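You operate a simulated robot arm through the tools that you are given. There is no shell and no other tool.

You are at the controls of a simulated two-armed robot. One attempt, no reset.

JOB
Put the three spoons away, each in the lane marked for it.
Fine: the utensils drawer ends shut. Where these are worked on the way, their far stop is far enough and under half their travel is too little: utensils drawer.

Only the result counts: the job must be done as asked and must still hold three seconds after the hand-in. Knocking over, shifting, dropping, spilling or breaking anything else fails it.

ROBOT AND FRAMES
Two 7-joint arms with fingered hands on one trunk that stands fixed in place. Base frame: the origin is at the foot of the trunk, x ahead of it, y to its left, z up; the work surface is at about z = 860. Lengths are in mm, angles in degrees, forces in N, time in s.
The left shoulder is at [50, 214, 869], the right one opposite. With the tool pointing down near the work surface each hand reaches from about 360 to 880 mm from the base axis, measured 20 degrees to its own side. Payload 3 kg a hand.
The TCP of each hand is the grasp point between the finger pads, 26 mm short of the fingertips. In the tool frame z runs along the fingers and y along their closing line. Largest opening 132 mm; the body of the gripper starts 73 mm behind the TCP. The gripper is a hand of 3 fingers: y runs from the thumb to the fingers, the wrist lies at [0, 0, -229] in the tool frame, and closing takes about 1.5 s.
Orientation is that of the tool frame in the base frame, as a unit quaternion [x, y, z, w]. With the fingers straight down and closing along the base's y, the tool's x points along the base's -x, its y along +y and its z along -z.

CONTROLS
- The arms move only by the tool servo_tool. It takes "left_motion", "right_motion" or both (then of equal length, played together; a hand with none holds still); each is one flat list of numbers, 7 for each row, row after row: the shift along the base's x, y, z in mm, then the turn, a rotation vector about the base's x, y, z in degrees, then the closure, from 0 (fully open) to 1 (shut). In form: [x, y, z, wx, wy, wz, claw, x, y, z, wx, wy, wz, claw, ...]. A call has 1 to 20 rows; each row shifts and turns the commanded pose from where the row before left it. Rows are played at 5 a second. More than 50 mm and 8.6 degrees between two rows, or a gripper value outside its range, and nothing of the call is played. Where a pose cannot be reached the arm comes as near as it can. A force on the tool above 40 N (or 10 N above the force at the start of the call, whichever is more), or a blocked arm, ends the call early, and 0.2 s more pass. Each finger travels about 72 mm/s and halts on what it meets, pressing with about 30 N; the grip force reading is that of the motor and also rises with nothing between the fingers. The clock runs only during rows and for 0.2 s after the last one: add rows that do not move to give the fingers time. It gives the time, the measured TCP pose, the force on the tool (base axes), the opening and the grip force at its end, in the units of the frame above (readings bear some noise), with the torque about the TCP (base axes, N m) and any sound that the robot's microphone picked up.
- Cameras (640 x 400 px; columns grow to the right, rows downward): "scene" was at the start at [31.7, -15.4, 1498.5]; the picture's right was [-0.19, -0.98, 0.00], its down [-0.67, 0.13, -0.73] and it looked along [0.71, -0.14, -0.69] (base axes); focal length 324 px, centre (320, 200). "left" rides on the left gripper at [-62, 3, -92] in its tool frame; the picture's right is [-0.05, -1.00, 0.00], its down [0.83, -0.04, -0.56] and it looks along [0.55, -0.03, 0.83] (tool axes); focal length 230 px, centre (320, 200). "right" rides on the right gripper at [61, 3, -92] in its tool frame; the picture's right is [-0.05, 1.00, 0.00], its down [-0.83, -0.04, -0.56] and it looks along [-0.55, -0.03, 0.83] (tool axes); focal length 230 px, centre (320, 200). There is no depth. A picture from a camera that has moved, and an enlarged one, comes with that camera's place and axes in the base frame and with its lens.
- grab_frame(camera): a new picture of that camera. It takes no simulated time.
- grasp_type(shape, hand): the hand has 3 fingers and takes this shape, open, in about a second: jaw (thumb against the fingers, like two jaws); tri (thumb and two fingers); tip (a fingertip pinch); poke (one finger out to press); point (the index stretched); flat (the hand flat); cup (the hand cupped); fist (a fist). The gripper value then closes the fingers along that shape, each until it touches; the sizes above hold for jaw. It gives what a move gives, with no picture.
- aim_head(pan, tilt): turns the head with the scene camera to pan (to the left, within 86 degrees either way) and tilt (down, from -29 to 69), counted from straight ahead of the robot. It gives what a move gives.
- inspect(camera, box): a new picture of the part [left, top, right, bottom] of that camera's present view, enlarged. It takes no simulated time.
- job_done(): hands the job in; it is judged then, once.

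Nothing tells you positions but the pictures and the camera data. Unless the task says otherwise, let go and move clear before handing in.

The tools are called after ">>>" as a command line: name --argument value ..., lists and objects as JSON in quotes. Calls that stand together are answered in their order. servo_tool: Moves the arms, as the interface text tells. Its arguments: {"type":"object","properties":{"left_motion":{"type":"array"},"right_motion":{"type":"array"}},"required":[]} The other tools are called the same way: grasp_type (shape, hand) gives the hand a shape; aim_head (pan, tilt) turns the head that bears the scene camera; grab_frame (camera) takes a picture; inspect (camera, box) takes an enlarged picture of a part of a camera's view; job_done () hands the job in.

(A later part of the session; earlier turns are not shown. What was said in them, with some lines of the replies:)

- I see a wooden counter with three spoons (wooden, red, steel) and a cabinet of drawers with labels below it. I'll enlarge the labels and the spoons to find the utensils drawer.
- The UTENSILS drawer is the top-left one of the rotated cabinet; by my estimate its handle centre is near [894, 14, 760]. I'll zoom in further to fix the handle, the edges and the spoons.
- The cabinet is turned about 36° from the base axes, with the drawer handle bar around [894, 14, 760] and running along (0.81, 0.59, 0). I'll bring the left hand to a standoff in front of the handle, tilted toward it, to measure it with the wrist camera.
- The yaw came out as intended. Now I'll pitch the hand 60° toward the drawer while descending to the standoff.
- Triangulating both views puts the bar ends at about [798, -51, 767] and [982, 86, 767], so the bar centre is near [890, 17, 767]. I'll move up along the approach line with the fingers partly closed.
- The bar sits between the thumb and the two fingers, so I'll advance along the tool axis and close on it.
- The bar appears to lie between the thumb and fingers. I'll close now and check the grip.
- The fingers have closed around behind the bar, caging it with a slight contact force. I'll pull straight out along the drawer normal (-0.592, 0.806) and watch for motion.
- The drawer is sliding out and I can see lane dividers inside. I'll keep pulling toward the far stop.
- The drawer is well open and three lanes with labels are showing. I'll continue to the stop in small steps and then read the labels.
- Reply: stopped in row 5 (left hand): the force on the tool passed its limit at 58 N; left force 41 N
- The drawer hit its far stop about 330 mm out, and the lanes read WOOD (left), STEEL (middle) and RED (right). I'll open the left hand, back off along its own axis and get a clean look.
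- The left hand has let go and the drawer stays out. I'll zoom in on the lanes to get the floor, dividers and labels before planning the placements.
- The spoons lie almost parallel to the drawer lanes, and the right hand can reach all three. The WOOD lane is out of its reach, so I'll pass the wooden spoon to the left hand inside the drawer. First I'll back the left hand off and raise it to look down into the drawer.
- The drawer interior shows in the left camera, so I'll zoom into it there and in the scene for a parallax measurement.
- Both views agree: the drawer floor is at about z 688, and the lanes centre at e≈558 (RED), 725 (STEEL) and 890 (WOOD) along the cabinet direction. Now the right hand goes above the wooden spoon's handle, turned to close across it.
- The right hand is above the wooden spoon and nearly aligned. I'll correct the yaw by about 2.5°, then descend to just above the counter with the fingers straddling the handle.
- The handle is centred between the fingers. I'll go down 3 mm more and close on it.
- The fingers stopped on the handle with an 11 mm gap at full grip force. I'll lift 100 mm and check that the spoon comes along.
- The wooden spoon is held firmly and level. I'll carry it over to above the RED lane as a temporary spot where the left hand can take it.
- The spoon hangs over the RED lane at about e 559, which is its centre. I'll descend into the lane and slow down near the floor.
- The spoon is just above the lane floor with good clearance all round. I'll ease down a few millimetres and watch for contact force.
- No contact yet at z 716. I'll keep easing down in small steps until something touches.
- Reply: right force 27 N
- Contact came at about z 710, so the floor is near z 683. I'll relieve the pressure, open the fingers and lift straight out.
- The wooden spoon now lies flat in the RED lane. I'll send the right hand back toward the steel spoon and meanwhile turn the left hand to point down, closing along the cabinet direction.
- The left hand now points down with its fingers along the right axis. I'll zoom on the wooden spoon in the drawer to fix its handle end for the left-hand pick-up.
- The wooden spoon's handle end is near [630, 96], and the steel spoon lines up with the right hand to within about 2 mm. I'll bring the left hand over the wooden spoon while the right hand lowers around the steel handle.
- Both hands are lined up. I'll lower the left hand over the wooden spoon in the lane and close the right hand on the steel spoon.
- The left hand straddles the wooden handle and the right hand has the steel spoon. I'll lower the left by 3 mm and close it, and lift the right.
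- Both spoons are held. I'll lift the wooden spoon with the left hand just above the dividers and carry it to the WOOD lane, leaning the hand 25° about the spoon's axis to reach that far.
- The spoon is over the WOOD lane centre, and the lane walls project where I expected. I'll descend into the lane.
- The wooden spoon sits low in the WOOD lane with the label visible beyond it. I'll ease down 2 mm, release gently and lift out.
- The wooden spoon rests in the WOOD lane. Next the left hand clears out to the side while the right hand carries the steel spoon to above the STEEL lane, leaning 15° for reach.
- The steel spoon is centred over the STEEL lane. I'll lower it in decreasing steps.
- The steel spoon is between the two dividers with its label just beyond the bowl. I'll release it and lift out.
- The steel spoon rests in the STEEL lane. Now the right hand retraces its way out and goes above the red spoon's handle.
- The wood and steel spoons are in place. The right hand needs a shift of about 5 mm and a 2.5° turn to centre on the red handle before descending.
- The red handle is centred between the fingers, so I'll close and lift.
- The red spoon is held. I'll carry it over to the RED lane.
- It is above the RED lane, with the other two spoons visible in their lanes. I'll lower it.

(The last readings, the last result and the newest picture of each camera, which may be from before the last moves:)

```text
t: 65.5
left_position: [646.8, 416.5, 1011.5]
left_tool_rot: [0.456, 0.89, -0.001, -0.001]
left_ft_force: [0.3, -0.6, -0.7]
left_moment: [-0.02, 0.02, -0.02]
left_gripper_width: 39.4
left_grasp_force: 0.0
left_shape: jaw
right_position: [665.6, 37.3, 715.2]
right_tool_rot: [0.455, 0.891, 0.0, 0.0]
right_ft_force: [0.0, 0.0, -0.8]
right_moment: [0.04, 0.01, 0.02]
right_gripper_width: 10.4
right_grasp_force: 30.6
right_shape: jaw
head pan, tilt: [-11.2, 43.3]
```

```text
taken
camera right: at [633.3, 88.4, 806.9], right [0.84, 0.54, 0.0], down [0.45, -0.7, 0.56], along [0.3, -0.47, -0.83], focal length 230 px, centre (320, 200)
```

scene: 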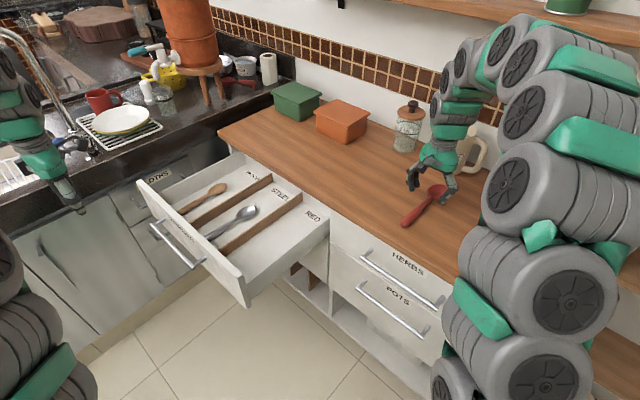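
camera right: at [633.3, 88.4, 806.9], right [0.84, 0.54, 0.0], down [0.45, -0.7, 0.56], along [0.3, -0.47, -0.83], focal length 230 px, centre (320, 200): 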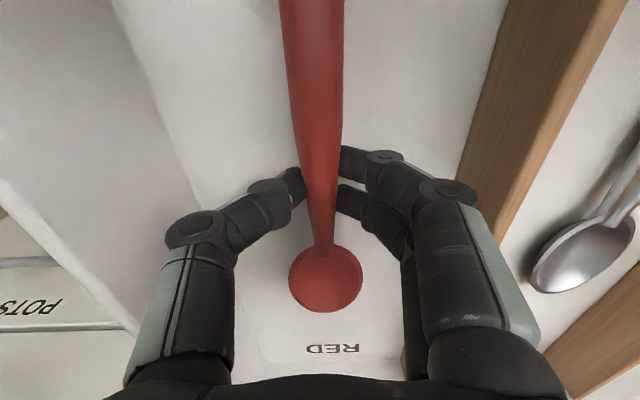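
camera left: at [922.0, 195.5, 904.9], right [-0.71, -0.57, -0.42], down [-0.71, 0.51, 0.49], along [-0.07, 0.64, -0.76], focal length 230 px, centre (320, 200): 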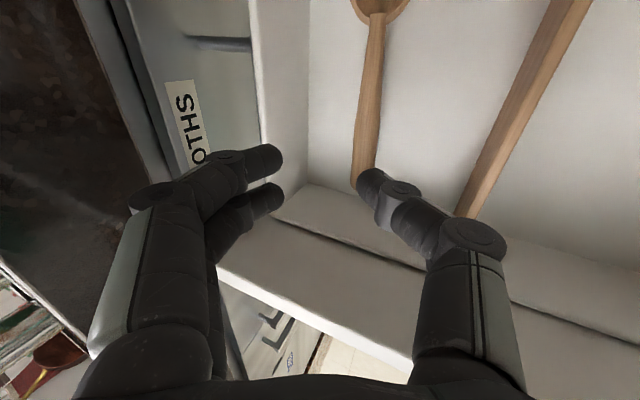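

Right over its label and nearly touching the floor. I'll release the red spoon and lift out.

>>> servo_tool --right_motion '[0, 0, -2, 0, 0, 0, 1, 0, 0, 0, 0, 0, 0, 0.88, 0, 0, 0, 0, 0, 0, 0.8, 0, 0, 0, 0, 0, 0, 0.7, 0, 0, 0, 0, 0, 0, 0.66, 0, 0, 10, 0, 0, 0, 0.66, 0, 0, 25, 0, 0, 0, 0.66, 0, 0, 40, 0, 0, 0, 0.66, 0, 0, 40, 0, 0, 0, 0.66, 0, 0, 40, 0, 0, 0, 0.66, 0, 0, 40, 0, 0, 0, 0.66, 0, 0, 40, 0, 0, 0, 0.66, -6, -42, 5, 0, 0, 0, 0.66, -6, -42, 5, 0, 0, 0, 0.66, -6, -42, 5, 0, 0, 0, 0.66, -6, -42, 5, 0, 0, 0, 0.66, -6, -42, 5, 0, 0, 0, 0.66, -6, -42, 5, 0, 0, 0, 0.66, -6, -42, 5, 0, 0, 0, 0.66, -6, -42, 5, 0, 0, 0, 0.66]'

>>> grab_frame --camera "scene"

>>> inspect --camera "scene" --box '[130, 140, 350, 310]'

```text
t: 69.7
left_position: [645.7, 417.8, 1011.1]
left_tool_rot: [0.457, 0.89, 0.0, -0.001]
left_ft_force: [-0.6, -0.9, 0.2]
left_moment: [0.04, 0.02, -0.03]
left_gripper_width: 39.3
left_grasp_force: 0.0
left_shape: jaw
right_position: [617.7, -299.6, 987.8]
right_tool_rot: [0.454, 0.891, 0.0, 0.0]
right_ft_force: [0.0, 0.2, -0.6]
right_moment: [-0.01, 0.0, 0.0]
right_gripper_width: 44.8
right_grasp_force: 0.0
right_shape: jaw
head pan, tilt: [-11.2, 43.3]
```

```text
taken
```

scene: 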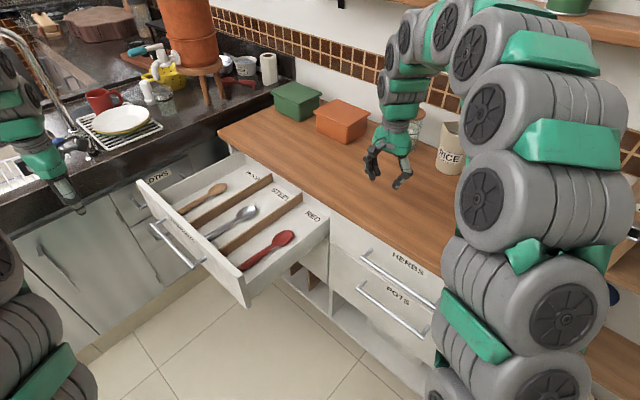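

```text
2.35 times, centred on (240, 225) of scene
camera zoom: at [31.7, -15.4, 1498.5], right [-0.19, -0.98, 0.0], down [-0.67, 0.13, -0.73], along [0.71, -0.14, -0.69], focal length 761 px, centre (508, 141)
```

zoom: 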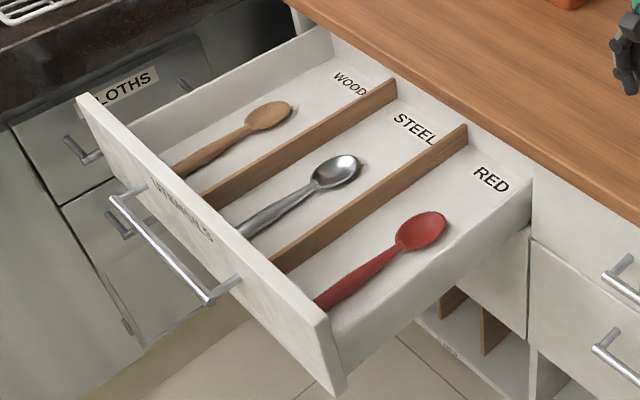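

All three spoons lie in their labelled lanes. To shut the drawer I'll make a fist with the left hand, set it level in front of the handle, and push straight in.

>>> grasp_type --hand "left" --shape "fist"

>>> servo_tool --left_motion '[-3.8, -0.5, -20.3, -6.045, -4.44, 0, 1, -3.8, -0.5, -20.3, -6.045, -4.44, 0, 1, -3.8, -0.5, -20.3, -6.045, -4.44, 0, 1, -3.8, -0.5, -20.3, -6.045, -4.44, 0, 1, -3.8, -0.5, -20.3, -6.045, -4.44, 0, 1, -3.8, -0.5, -20.3, -6.045, -4.44, 0, 1, -3.8, -0.5, -20.3, -6.045, -4.44, 0, 1, -3.8, -0.5, -20.3, -6.045, -4.44, 0, 1, -3.8, -0.5, -20.3, -6.045, -4.44, 0, 1, -3.8, -0.5, -20.3, -6.045, -4.44, 0, 1, -3.8, -0.5, -20.3, -6.045, -4.44, 0, 1, -3.8, -0.5, -20.3, -6.045, -4.44, 0, 1, 0, 0, 0, 0, 0, 0, 1]'

>>> grab_frame --camera "left"

>>> grab_frame --camera "scene"

```text
t: 70.6
left_position: [645.2, 417.2, 1010.2]
left_tool_rot: [0.456, 0.89, -0.001, -0.001]
left_ft_force: [0.4, 0.2, -0.6]
left_moment: [0.01, 0.01, -0.01]
left_gripper_width: 0.0
left_grasp_force: 0.1
left_shape: fist
right_position: [617.0, -299.7, 988.2]
right_tool_rot: [0.454, 0.891, -0.001, 0.0]
right_ft_force: [-0.1, -0.2, -1.1]
right_moment: [-0.01, 0.0, -0.01]
right_gripper_width: 44.8
right_grasp_force: 0.2
right_shape: jaw
head pan, tilt: [-11.2, 43.3]
```

```text
t: 73.4
left_position: [600.9, 411.1, 765.7]
left_tool_rot: [0.323, 0.63, -0.315, 0.632]
left_ft_force: [0.3, -0.8, 0.0]
left_moment: [-0.02, -0.03, 0.0]
left_gripper_width: 0.0
left_grasp_force: 0.1
left_shape: fist
right_position: [618.2, -299.1, 987.4]
right_tool_rot: [0.454, 0.891, 0.0, 0.001]
right_ft_force: [0.1, -0.4, 0.5]
right_moment: [0.0, 0.03, 0.0]
right_gripper_width: 44.4
right_grasp_force: 0.1
right_shape: jaw
head pan, tilt: [-11.2, 43.3]
```

```text
taken
camera left: at [549.1, 488.2, 828.1], right [-0.81, -0.59, 0.04], down [-0.36, 0.43, -0.83], along [0.47, -0.68, -0.56], focal length 230 px, centre (320, 200)
```

left: 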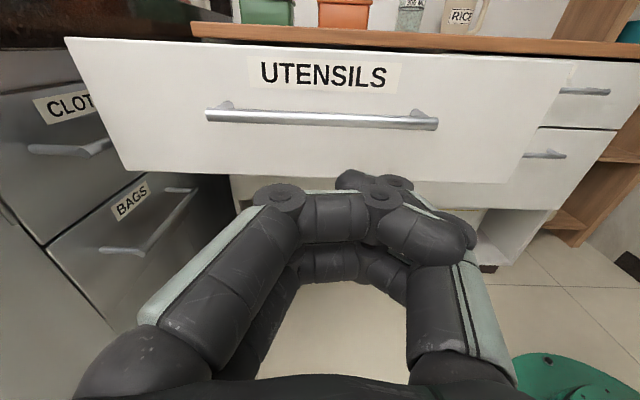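

```text
taken
```

scene: 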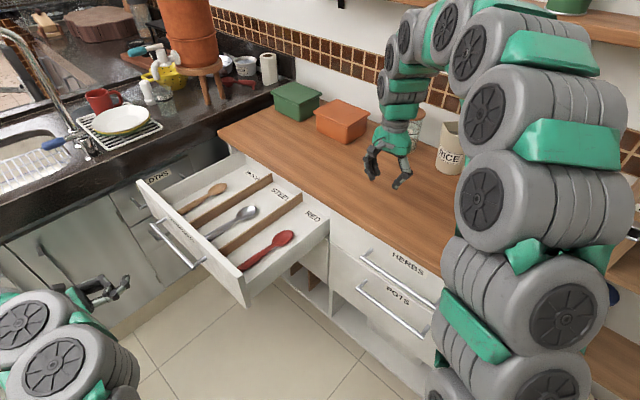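

The fist is level with the bar and centred on the drawer at e≈728. I'll advance until it touches the handle.

>>> servo_tool --left_motion '[14.8, -20.15, 0, 0, 0, 0, 1, 14.8, -20.15, 0, 0, 0, 0, 1, 14.8, -20.15, 0, 0, 0, 0, 1, 14.8, -20.15, 0, 0, 0, 0, 1, 11.8, -16.1, 0.5, 0, 0, 0, 1, 0, 0, 0, 0, 0, 0, 1]'

>>> grab_frame --camera "left"

>>> inspect --camera "scene" --box '[80, 140, 340, 310]'

```text
t: 74.8
left_position: [672.8, 314.6, 768.0]
left_tool_rot: [0.324, 0.63, -0.317, 0.631]
left_ft_force: [0.0, 0.0, -0.2]
left_moment: [-0.01, 0.01, 0.03]
left_gripper_width: 0.0
left_grasp_force: 0.0
left_shape: fist
right_position: [618.0, -298.1, 986.9]
right_tool_rot: [0.454, 0.891, -0.001, 0.0]
right_ft_force: [0.1, 0.2, 0.3]
right_moment: [-0.01, 0.01, 0.0]
right_gripper_width: 44.9
right_grasp_force: 0.0
right_shape: jaw
head pan, tilt: [-11.2, 43.3]
```

```text
taken
camera left: at [620.4, 390.4, 830.2], right [-0.81, -0.59, 0.04], down [-0.36, 0.43, -0.83], along [0.47, -0.68, -0.56], focal length 230 px, centre (320, 200)
```

left: 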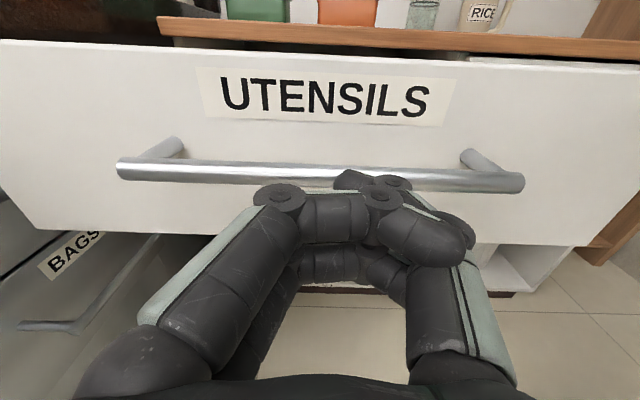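

```text
2.35 times, centred on (210, 225) of scene
camera zoom: at [31.7, -15.4, 1498.5], right [-0.19, -0.98, 0.0], down [-0.67, 0.13, -0.73], along [0.71, -0.14, -0.69], focal length 761 px, centre (579, 141)
```

zoom: 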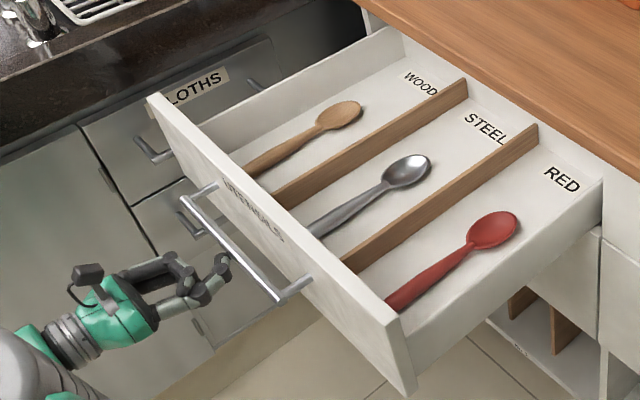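

The fist is nearly at the bar, so I'll move on slowly and begin pushing.

>>> servo_tool --left_motion '[7.1, -9.7, 0, 0, 0, 0, 1, 7.1, -9.7, 0, 0, 0, 0, 1, 7.1, -9.7, 0, 0, 0, 0, 1, 7.1, -9.7, 0, 0, 0, 0, 1, 7.1, -9.7, 0, 0, 0, 0, 1, 7.1, -9.7, 0, 0, 0, 0, 1, 7.1, -9.7, 0, 0, 0, 0, 1]'

>>> grab_frame --camera "left"

>>> inspect --camera "scene" --box '[80, 140, 340, 310]'

```text
t: 76.4
left_position: [722.0, 247.6, 766.2]
left_tool_rot: [0.323, 0.63, -0.316, 0.631]
left_ft_force: [-0.1, -0.2, 0.7]
left_moment: [0.0, 0.0, 0.0]
left_gripper_width: 0.0
left_grasp_force: 0.0
left_shape: fist
right_position: [618.3, -299.4, 987.2]
right_tool_rot: [0.454, 0.891, 0.0, 0.0]
right_ft_force: [0.1, 0.1, 0.4]
right_moment: [-0.02, 0.02, -0.01]
right_gripper_width: 44.8
right_grasp_force: 0.0
right_shape: jaw
head pan, tilt: [-11.2, 43.3]
```

```text
taken
camera left: at [669.2, 323.7, 828.5], right [-0.81, -0.59, 0.04], down [-0.36, 0.43, -0.83], along [0.47, -0.68, -0.56], focal length 230 px, centre (320, 200)
```

left: 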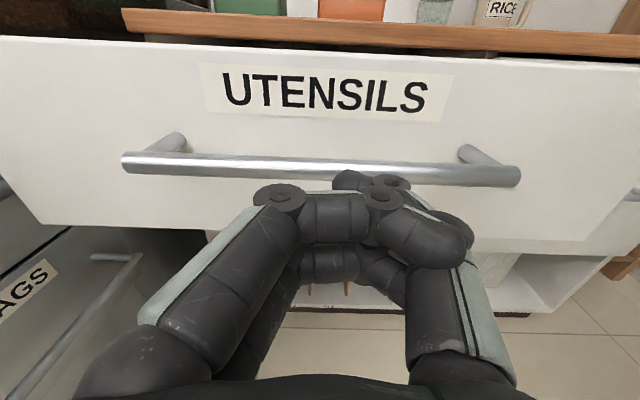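

```text
2.35 times, centred on (210, 225) of scene
camera zoom: at [31.7, -15.4, 1498.5], right [-0.19, -0.98, 0.0], down [-0.67, 0.13, -0.73], along [0.71, -0.14, -0.69], focal length 761 px, centre (579, 141)
```

zoom: 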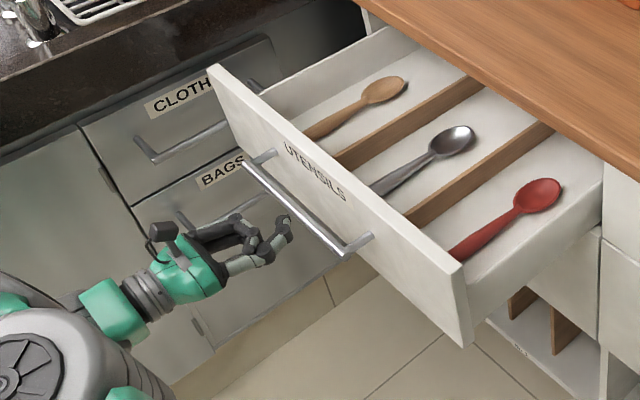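

The drawer is moving in smoothly with the spoons riding along. I'll keep pushing at a gentle pace.

>>> servo_tool --left_motion '[7.1, -9.7, 0, 0, 0, 0, 1, 7.1, -9.7, 0, 0, 0, 0, 1, 7.1, -9.7, 0, 0, 0, 0, 1, 7.1, -9.7, 0, 0, 0, 0, 1, 7.1, -9.7, 0, 0, 0, 0, 1, 7.1, -9.7, 0, 0, 0, 0, 1, 7.1, -9.7, 0, 0, 0, 0, 1, 7.1, -9.7, 0, 0, 0, 0, 1, 7.1, -9.7, 0, 0, 0, 0, 1, 7.1, -9.7, 0, 0, 0, 0, 1, 7.1, -9.7, 0, 0, 0, 0, 1, 7.1, -9.7, 0, 0, 0, 0, 1, 7.1, -9.7, 0, 0, 0, 0, 1, 7.1, -9.7, 0, 0, 0, 0, 1, 7.1, -9.7, 0, 0, 0, 0, 1, 7.1, -9.7, 0, 0, 0, 0, 1]'

>>> grab_frame --camera "left"

>>> inspect --camera "scene" --box '[130, 110, 350, 260]'

```text
t: 79.8
left_position: [834.2, 90.2, 768.3]
left_tool_rot: [0.324, 0.63, -0.316, 0.631]
left_ft_force: [0.5, 0.2, -0.7]
left_moment: [0.03, -0.04, -0.02]
left_gripper_width: 0.0
left_grasp_force: 0.1
left_shape: fist
right_position: [617.1, -299.9, 987.3]
right_tool_rot: [0.454, 0.891, 0.0, 0.0]
right_ft_force: [-0.3, 0.3, 0.3]
right_moment: [-0.01, -0.01, 0.0]
right_gripper_width: 44.7
right_grasp_force: 0.1
right_shape: jaw
head pan, tilt: [-11.2, 43.3]
```

```text
taken
camera left: at [782.3, 167.2, 829.1], right [-0.81, -0.59, 0.04], down [-0.36, 0.43, -0.83], along [0.47, -0.68, -0.56], focal length 230 px, centre (320, 200)
```

left: 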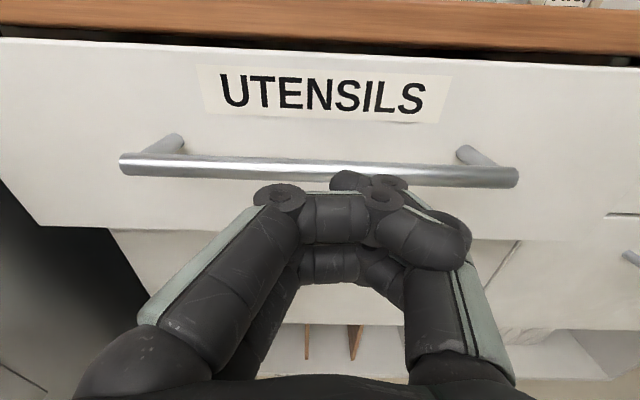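

```text
2.67 times, centred on (240, 185) of scene
camera zoom: at [31.7, -15.4, 1498.5], right [-0.19, -0.98, 0.0], down [-0.67, 0.13, -0.73], along [0.71, -0.14, -0.69], focal length 863 px, centre (533, 240)
```

zoom: 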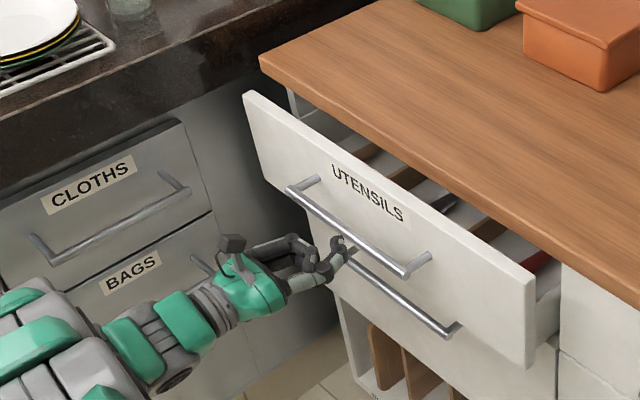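

About 70–80 mm remain. I'll push the rest more slowly until the stop shows up as force.

>>> servo_tool --left_motion '[5.9, -8.1, 0, 0, 0, 0, 1, 5.9, -8.1, 0, 0, 0, 0, 1, 5.9, -8.1, 0, 0, 0, 0, 1, 5.9, -8.1, 0, 0, 0, 0, 1, 5.9, -8.1, 0, 0, 0, 0, 1, 5.9, -8.1, 0, 0, 0, 0, 1, 3, -4, 0, 0, 0, 0, 1, 3, -4, 0, 0, 0, 0, 1, 0, 0, 0, 0, 0, 0, 1]'

>>> grab_frame --camera "left"

>>> inspect --camera "scene" --box '[180, 110, 350, 240]'

```text
t: 81.8
left_position: [875.1, 37.7, 766.9]
left_tool_rot: [0.323, 0.631, -0.316, 0.631]
left_ft_force: [-32.2, 19.8, -1.1]
left_moment: [0.07, 0.04, -0.58]
left_gripper_width: 0.1
left_grasp_force: 0.1
left_shape: fist
right_position: [618.1, -300.0, 988.7]
right_tool_rot: [0.453, 0.891, 0.0, 0.0]
right_ft_force: [-0.3, 0.1, 1.0]
right_moment: [-0.02, -0.05, 0.02]
right_gripper_width: 44.6
right_grasp_force: 0.1
right_shape: jaw
head pan, tilt: [-11.2, 43.3]
```

```text
taken
camera left: at [823.9, 113.5, 828.2], right [-0.8, -0.59, 0.04], down [-0.36, 0.43, -0.83], along [0.47, -0.68, -0.56], focal length 230 px, centre (320, 200)
```

left: 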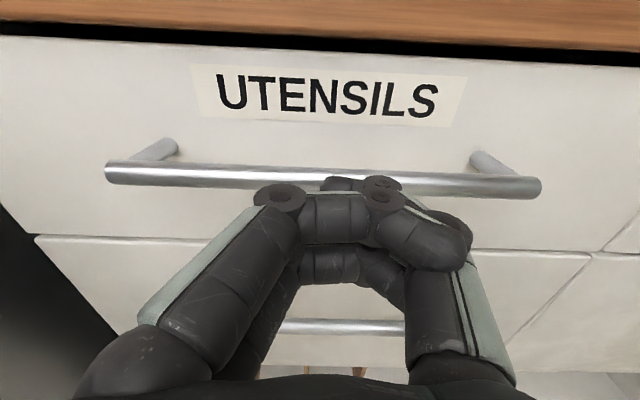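

```text
3.08 times, centred on (265, 175) of scene
camera zoom: at [31.3, -15.1, 1498.5], right [-0.19, -0.98, 0.0], down [-0.67, 0.13, -0.73], along [0.71, -0.14, -0.69], focal length 995 px, centre (489, 277)
```

zoom: 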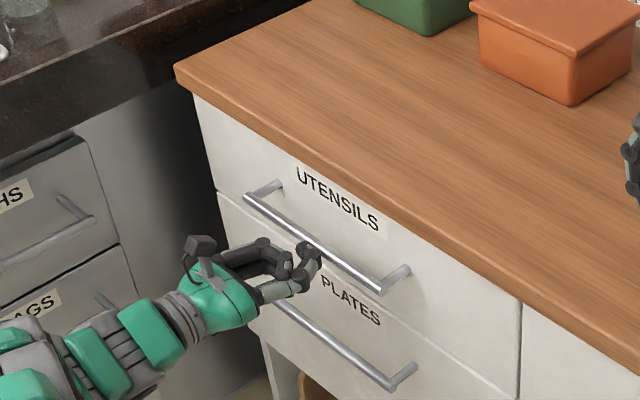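

The force rose to 38 N, so the drawer has reached its shut position and the front looks flush. I'll back the fist straight off and check that the drawer stays shut.

>>> servo_tool --left_motion '[-3, 4, 0, 0, 0, 0, 1, -6, 8.1, 0, 0, 0, 0, 1, -11.8, 16.1, 0, 0, 0, 0, 1, -17.7, 24.2, 0, 0, 0, 0, 1, -17.7, 24.2, 0, 0, 0, 0, 1, 0, 0, 0, 0, 0, 0, 1]'

>>> grab_frame --camera "left"

>>> inspect --camera "scene" --box '[210, 120, 350, 280]'

>>> inspect --camera "scene" --box '[280, 170, 360, 220]'

```text
t: 83.2
left_position: [822.3, 111.7, 767.9]
left_tool_rot: [0.323, 0.63, -0.316, 0.631]
left_ft_force: [0.4, 0.3, 0.5]
left_moment: [0.0, -0.03, 0.03]
left_gripper_width: 0.0
left_grasp_force: 0.2
left_shape: fist
right_position: [617.8, -299.5, 987.6]
right_tool_rot: [0.454, 0.891, 0.0, 0.0]
right_ft_force: [0.1, 0.2, -0.4]
right_moment: [-0.03, 0.02, -0.02]
right_gripper_width: 44.8
right_grasp_force: 0.1
right_shape: jaw
head pan, tilt: [-11.2, 43.3]
```

```text
taken
camera left: at [770.1, 187.9, 829.9], right [-0.81, -0.59, 0.04], down [-0.36, 0.43, -0.83], along [0.47, -0.68, -0.56], focal length 230 px, centre (320, 200)
```

left: 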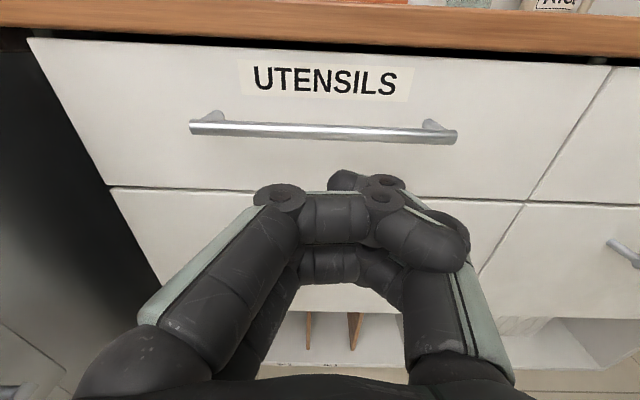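

```text
2.50 times, centred on (280, 200) of scene
camera zoom: at [31.6, -15.4, 1498.5], right [-0.19, -0.98, 0.0], down [-0.67, 0.13, -0.73], along [0.71, -0.14, -0.69], focal length 809 px, centre (420, 200)
```

zoom: 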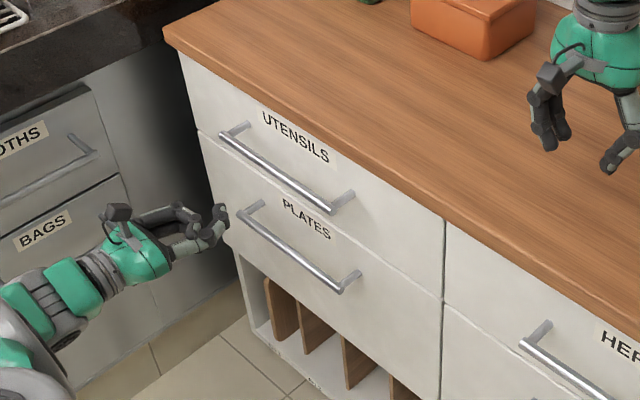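

```text
8.00 times, centred on (320, 195) of scene
camera zoom: at [31.6, -15.4, 1498.5], right [-0.19, -0.98, 0.0], down [-0.67, 0.13, -0.73], along [0.71, -0.14, -0.69], focal length 2588 px, centre (320, 240)
```

zoom: 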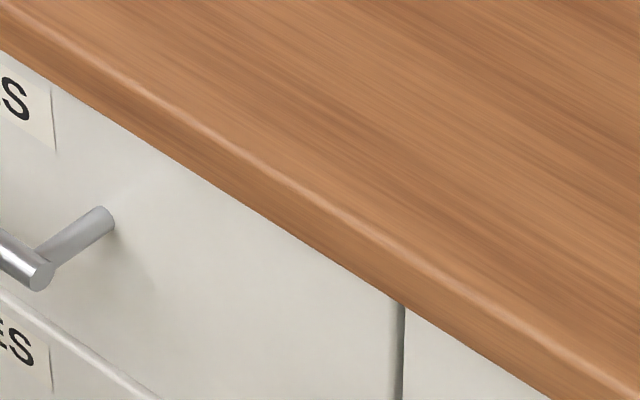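

The handle and front line up exactly with the first pictures, so the drawer is fully shut. I'll pull the left hand further clear and take a last look around.

>>> servo_tool --left_motion '[-17.7, 24.2, 0, 0, 0, 0, 1, -17.7, 24.2, 5, 0, 0, 0, 1, -17.7, 24.2, 10, 0, 0, 0, 1, -17.7, 24.2, 20, 0, 0, 0, 1, -17.7, 24.2, 20, 0, 0, 0, 1, 0, 0, 0, 0, 0, 0, 1]'

>>> grab_frame --camera "scene"

>>> grab_frame --camera "left"

```text
t: 84.6
left_position: [732.9, 233.8, 821.9]
left_tool_rot: [0.324, 0.63, -0.317, 0.631]
left_ft_force: [-0.3, 0.6, 0.5]
left_moment: [0.0, 0.01, -0.01]
left_gripper_width: 0.1
left_grasp_force: 0.1
left_shape: fist
right_position: [616.3, -299.4, 987.2]
right_tool_rot: [0.454, 0.891, 0.0, -0.001]
right_ft_force: [-0.5, -0.4, 0.5]
right_moment: [-0.02, 0.02, -0.01]
right_gripper_width: 44.6
right_grasp_force: 0.0
right_shape: jaw
head pan, tilt: [-11.2, 43.3]
```

```text
taken
```

scene: 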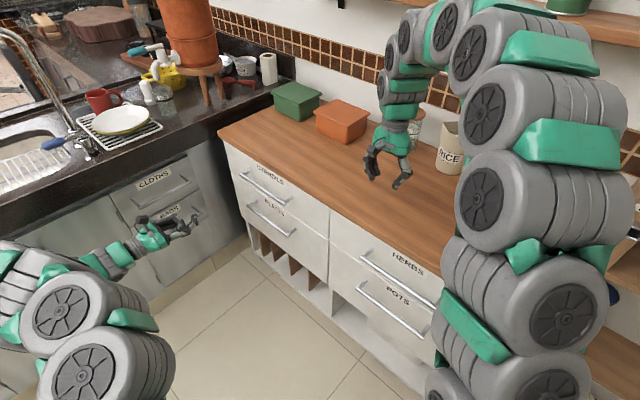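

```text
taken
camera left: at [681.5, 309.2, 884.1], right [-0.81, -0.59, 0.04], down [-0.36, 0.43, -0.83], along [0.47, -0.68, -0.56], focal length 230 px, centre (320, 200)
```

left: 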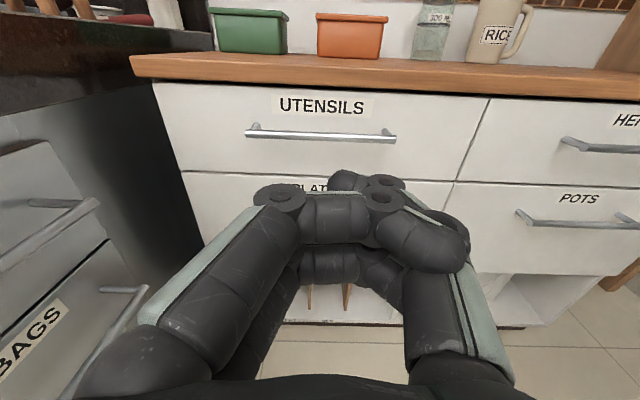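

The utensils drawer is shut with the wood, steel and red spoons in their marked lanes. Everything else on the counter is where it was, and both hands are clear and empty, so I'm handing in the job.

>>> job_done

```text
The job is handed in.
```

I put all three spoons away in the utensils drawer, each in the lane marked for it (WOOD, STEEL and RED), and handed the job in. No result came back with the hand-in.

- **Drawer:** I pulled it out to its far stop, about 330 mm, and pushed it fully shut afterwards. In the last pictures its front and handle look exactly as they did at the start.
- **Spoons:** I saw each one lying in its own lane while the drawer was open. I couldn't look inside after closing it, but it closed slowly and the spoons rode along with it.
- **Wooden spoon:** the WOOD lane was out of the right hand's reach. I set the spoon down in the RED lane first, and the left hand moved it over.
- **Everything else:** I saw nothing else moved or knocked over. Both hands ended empty and clear of the drawer.
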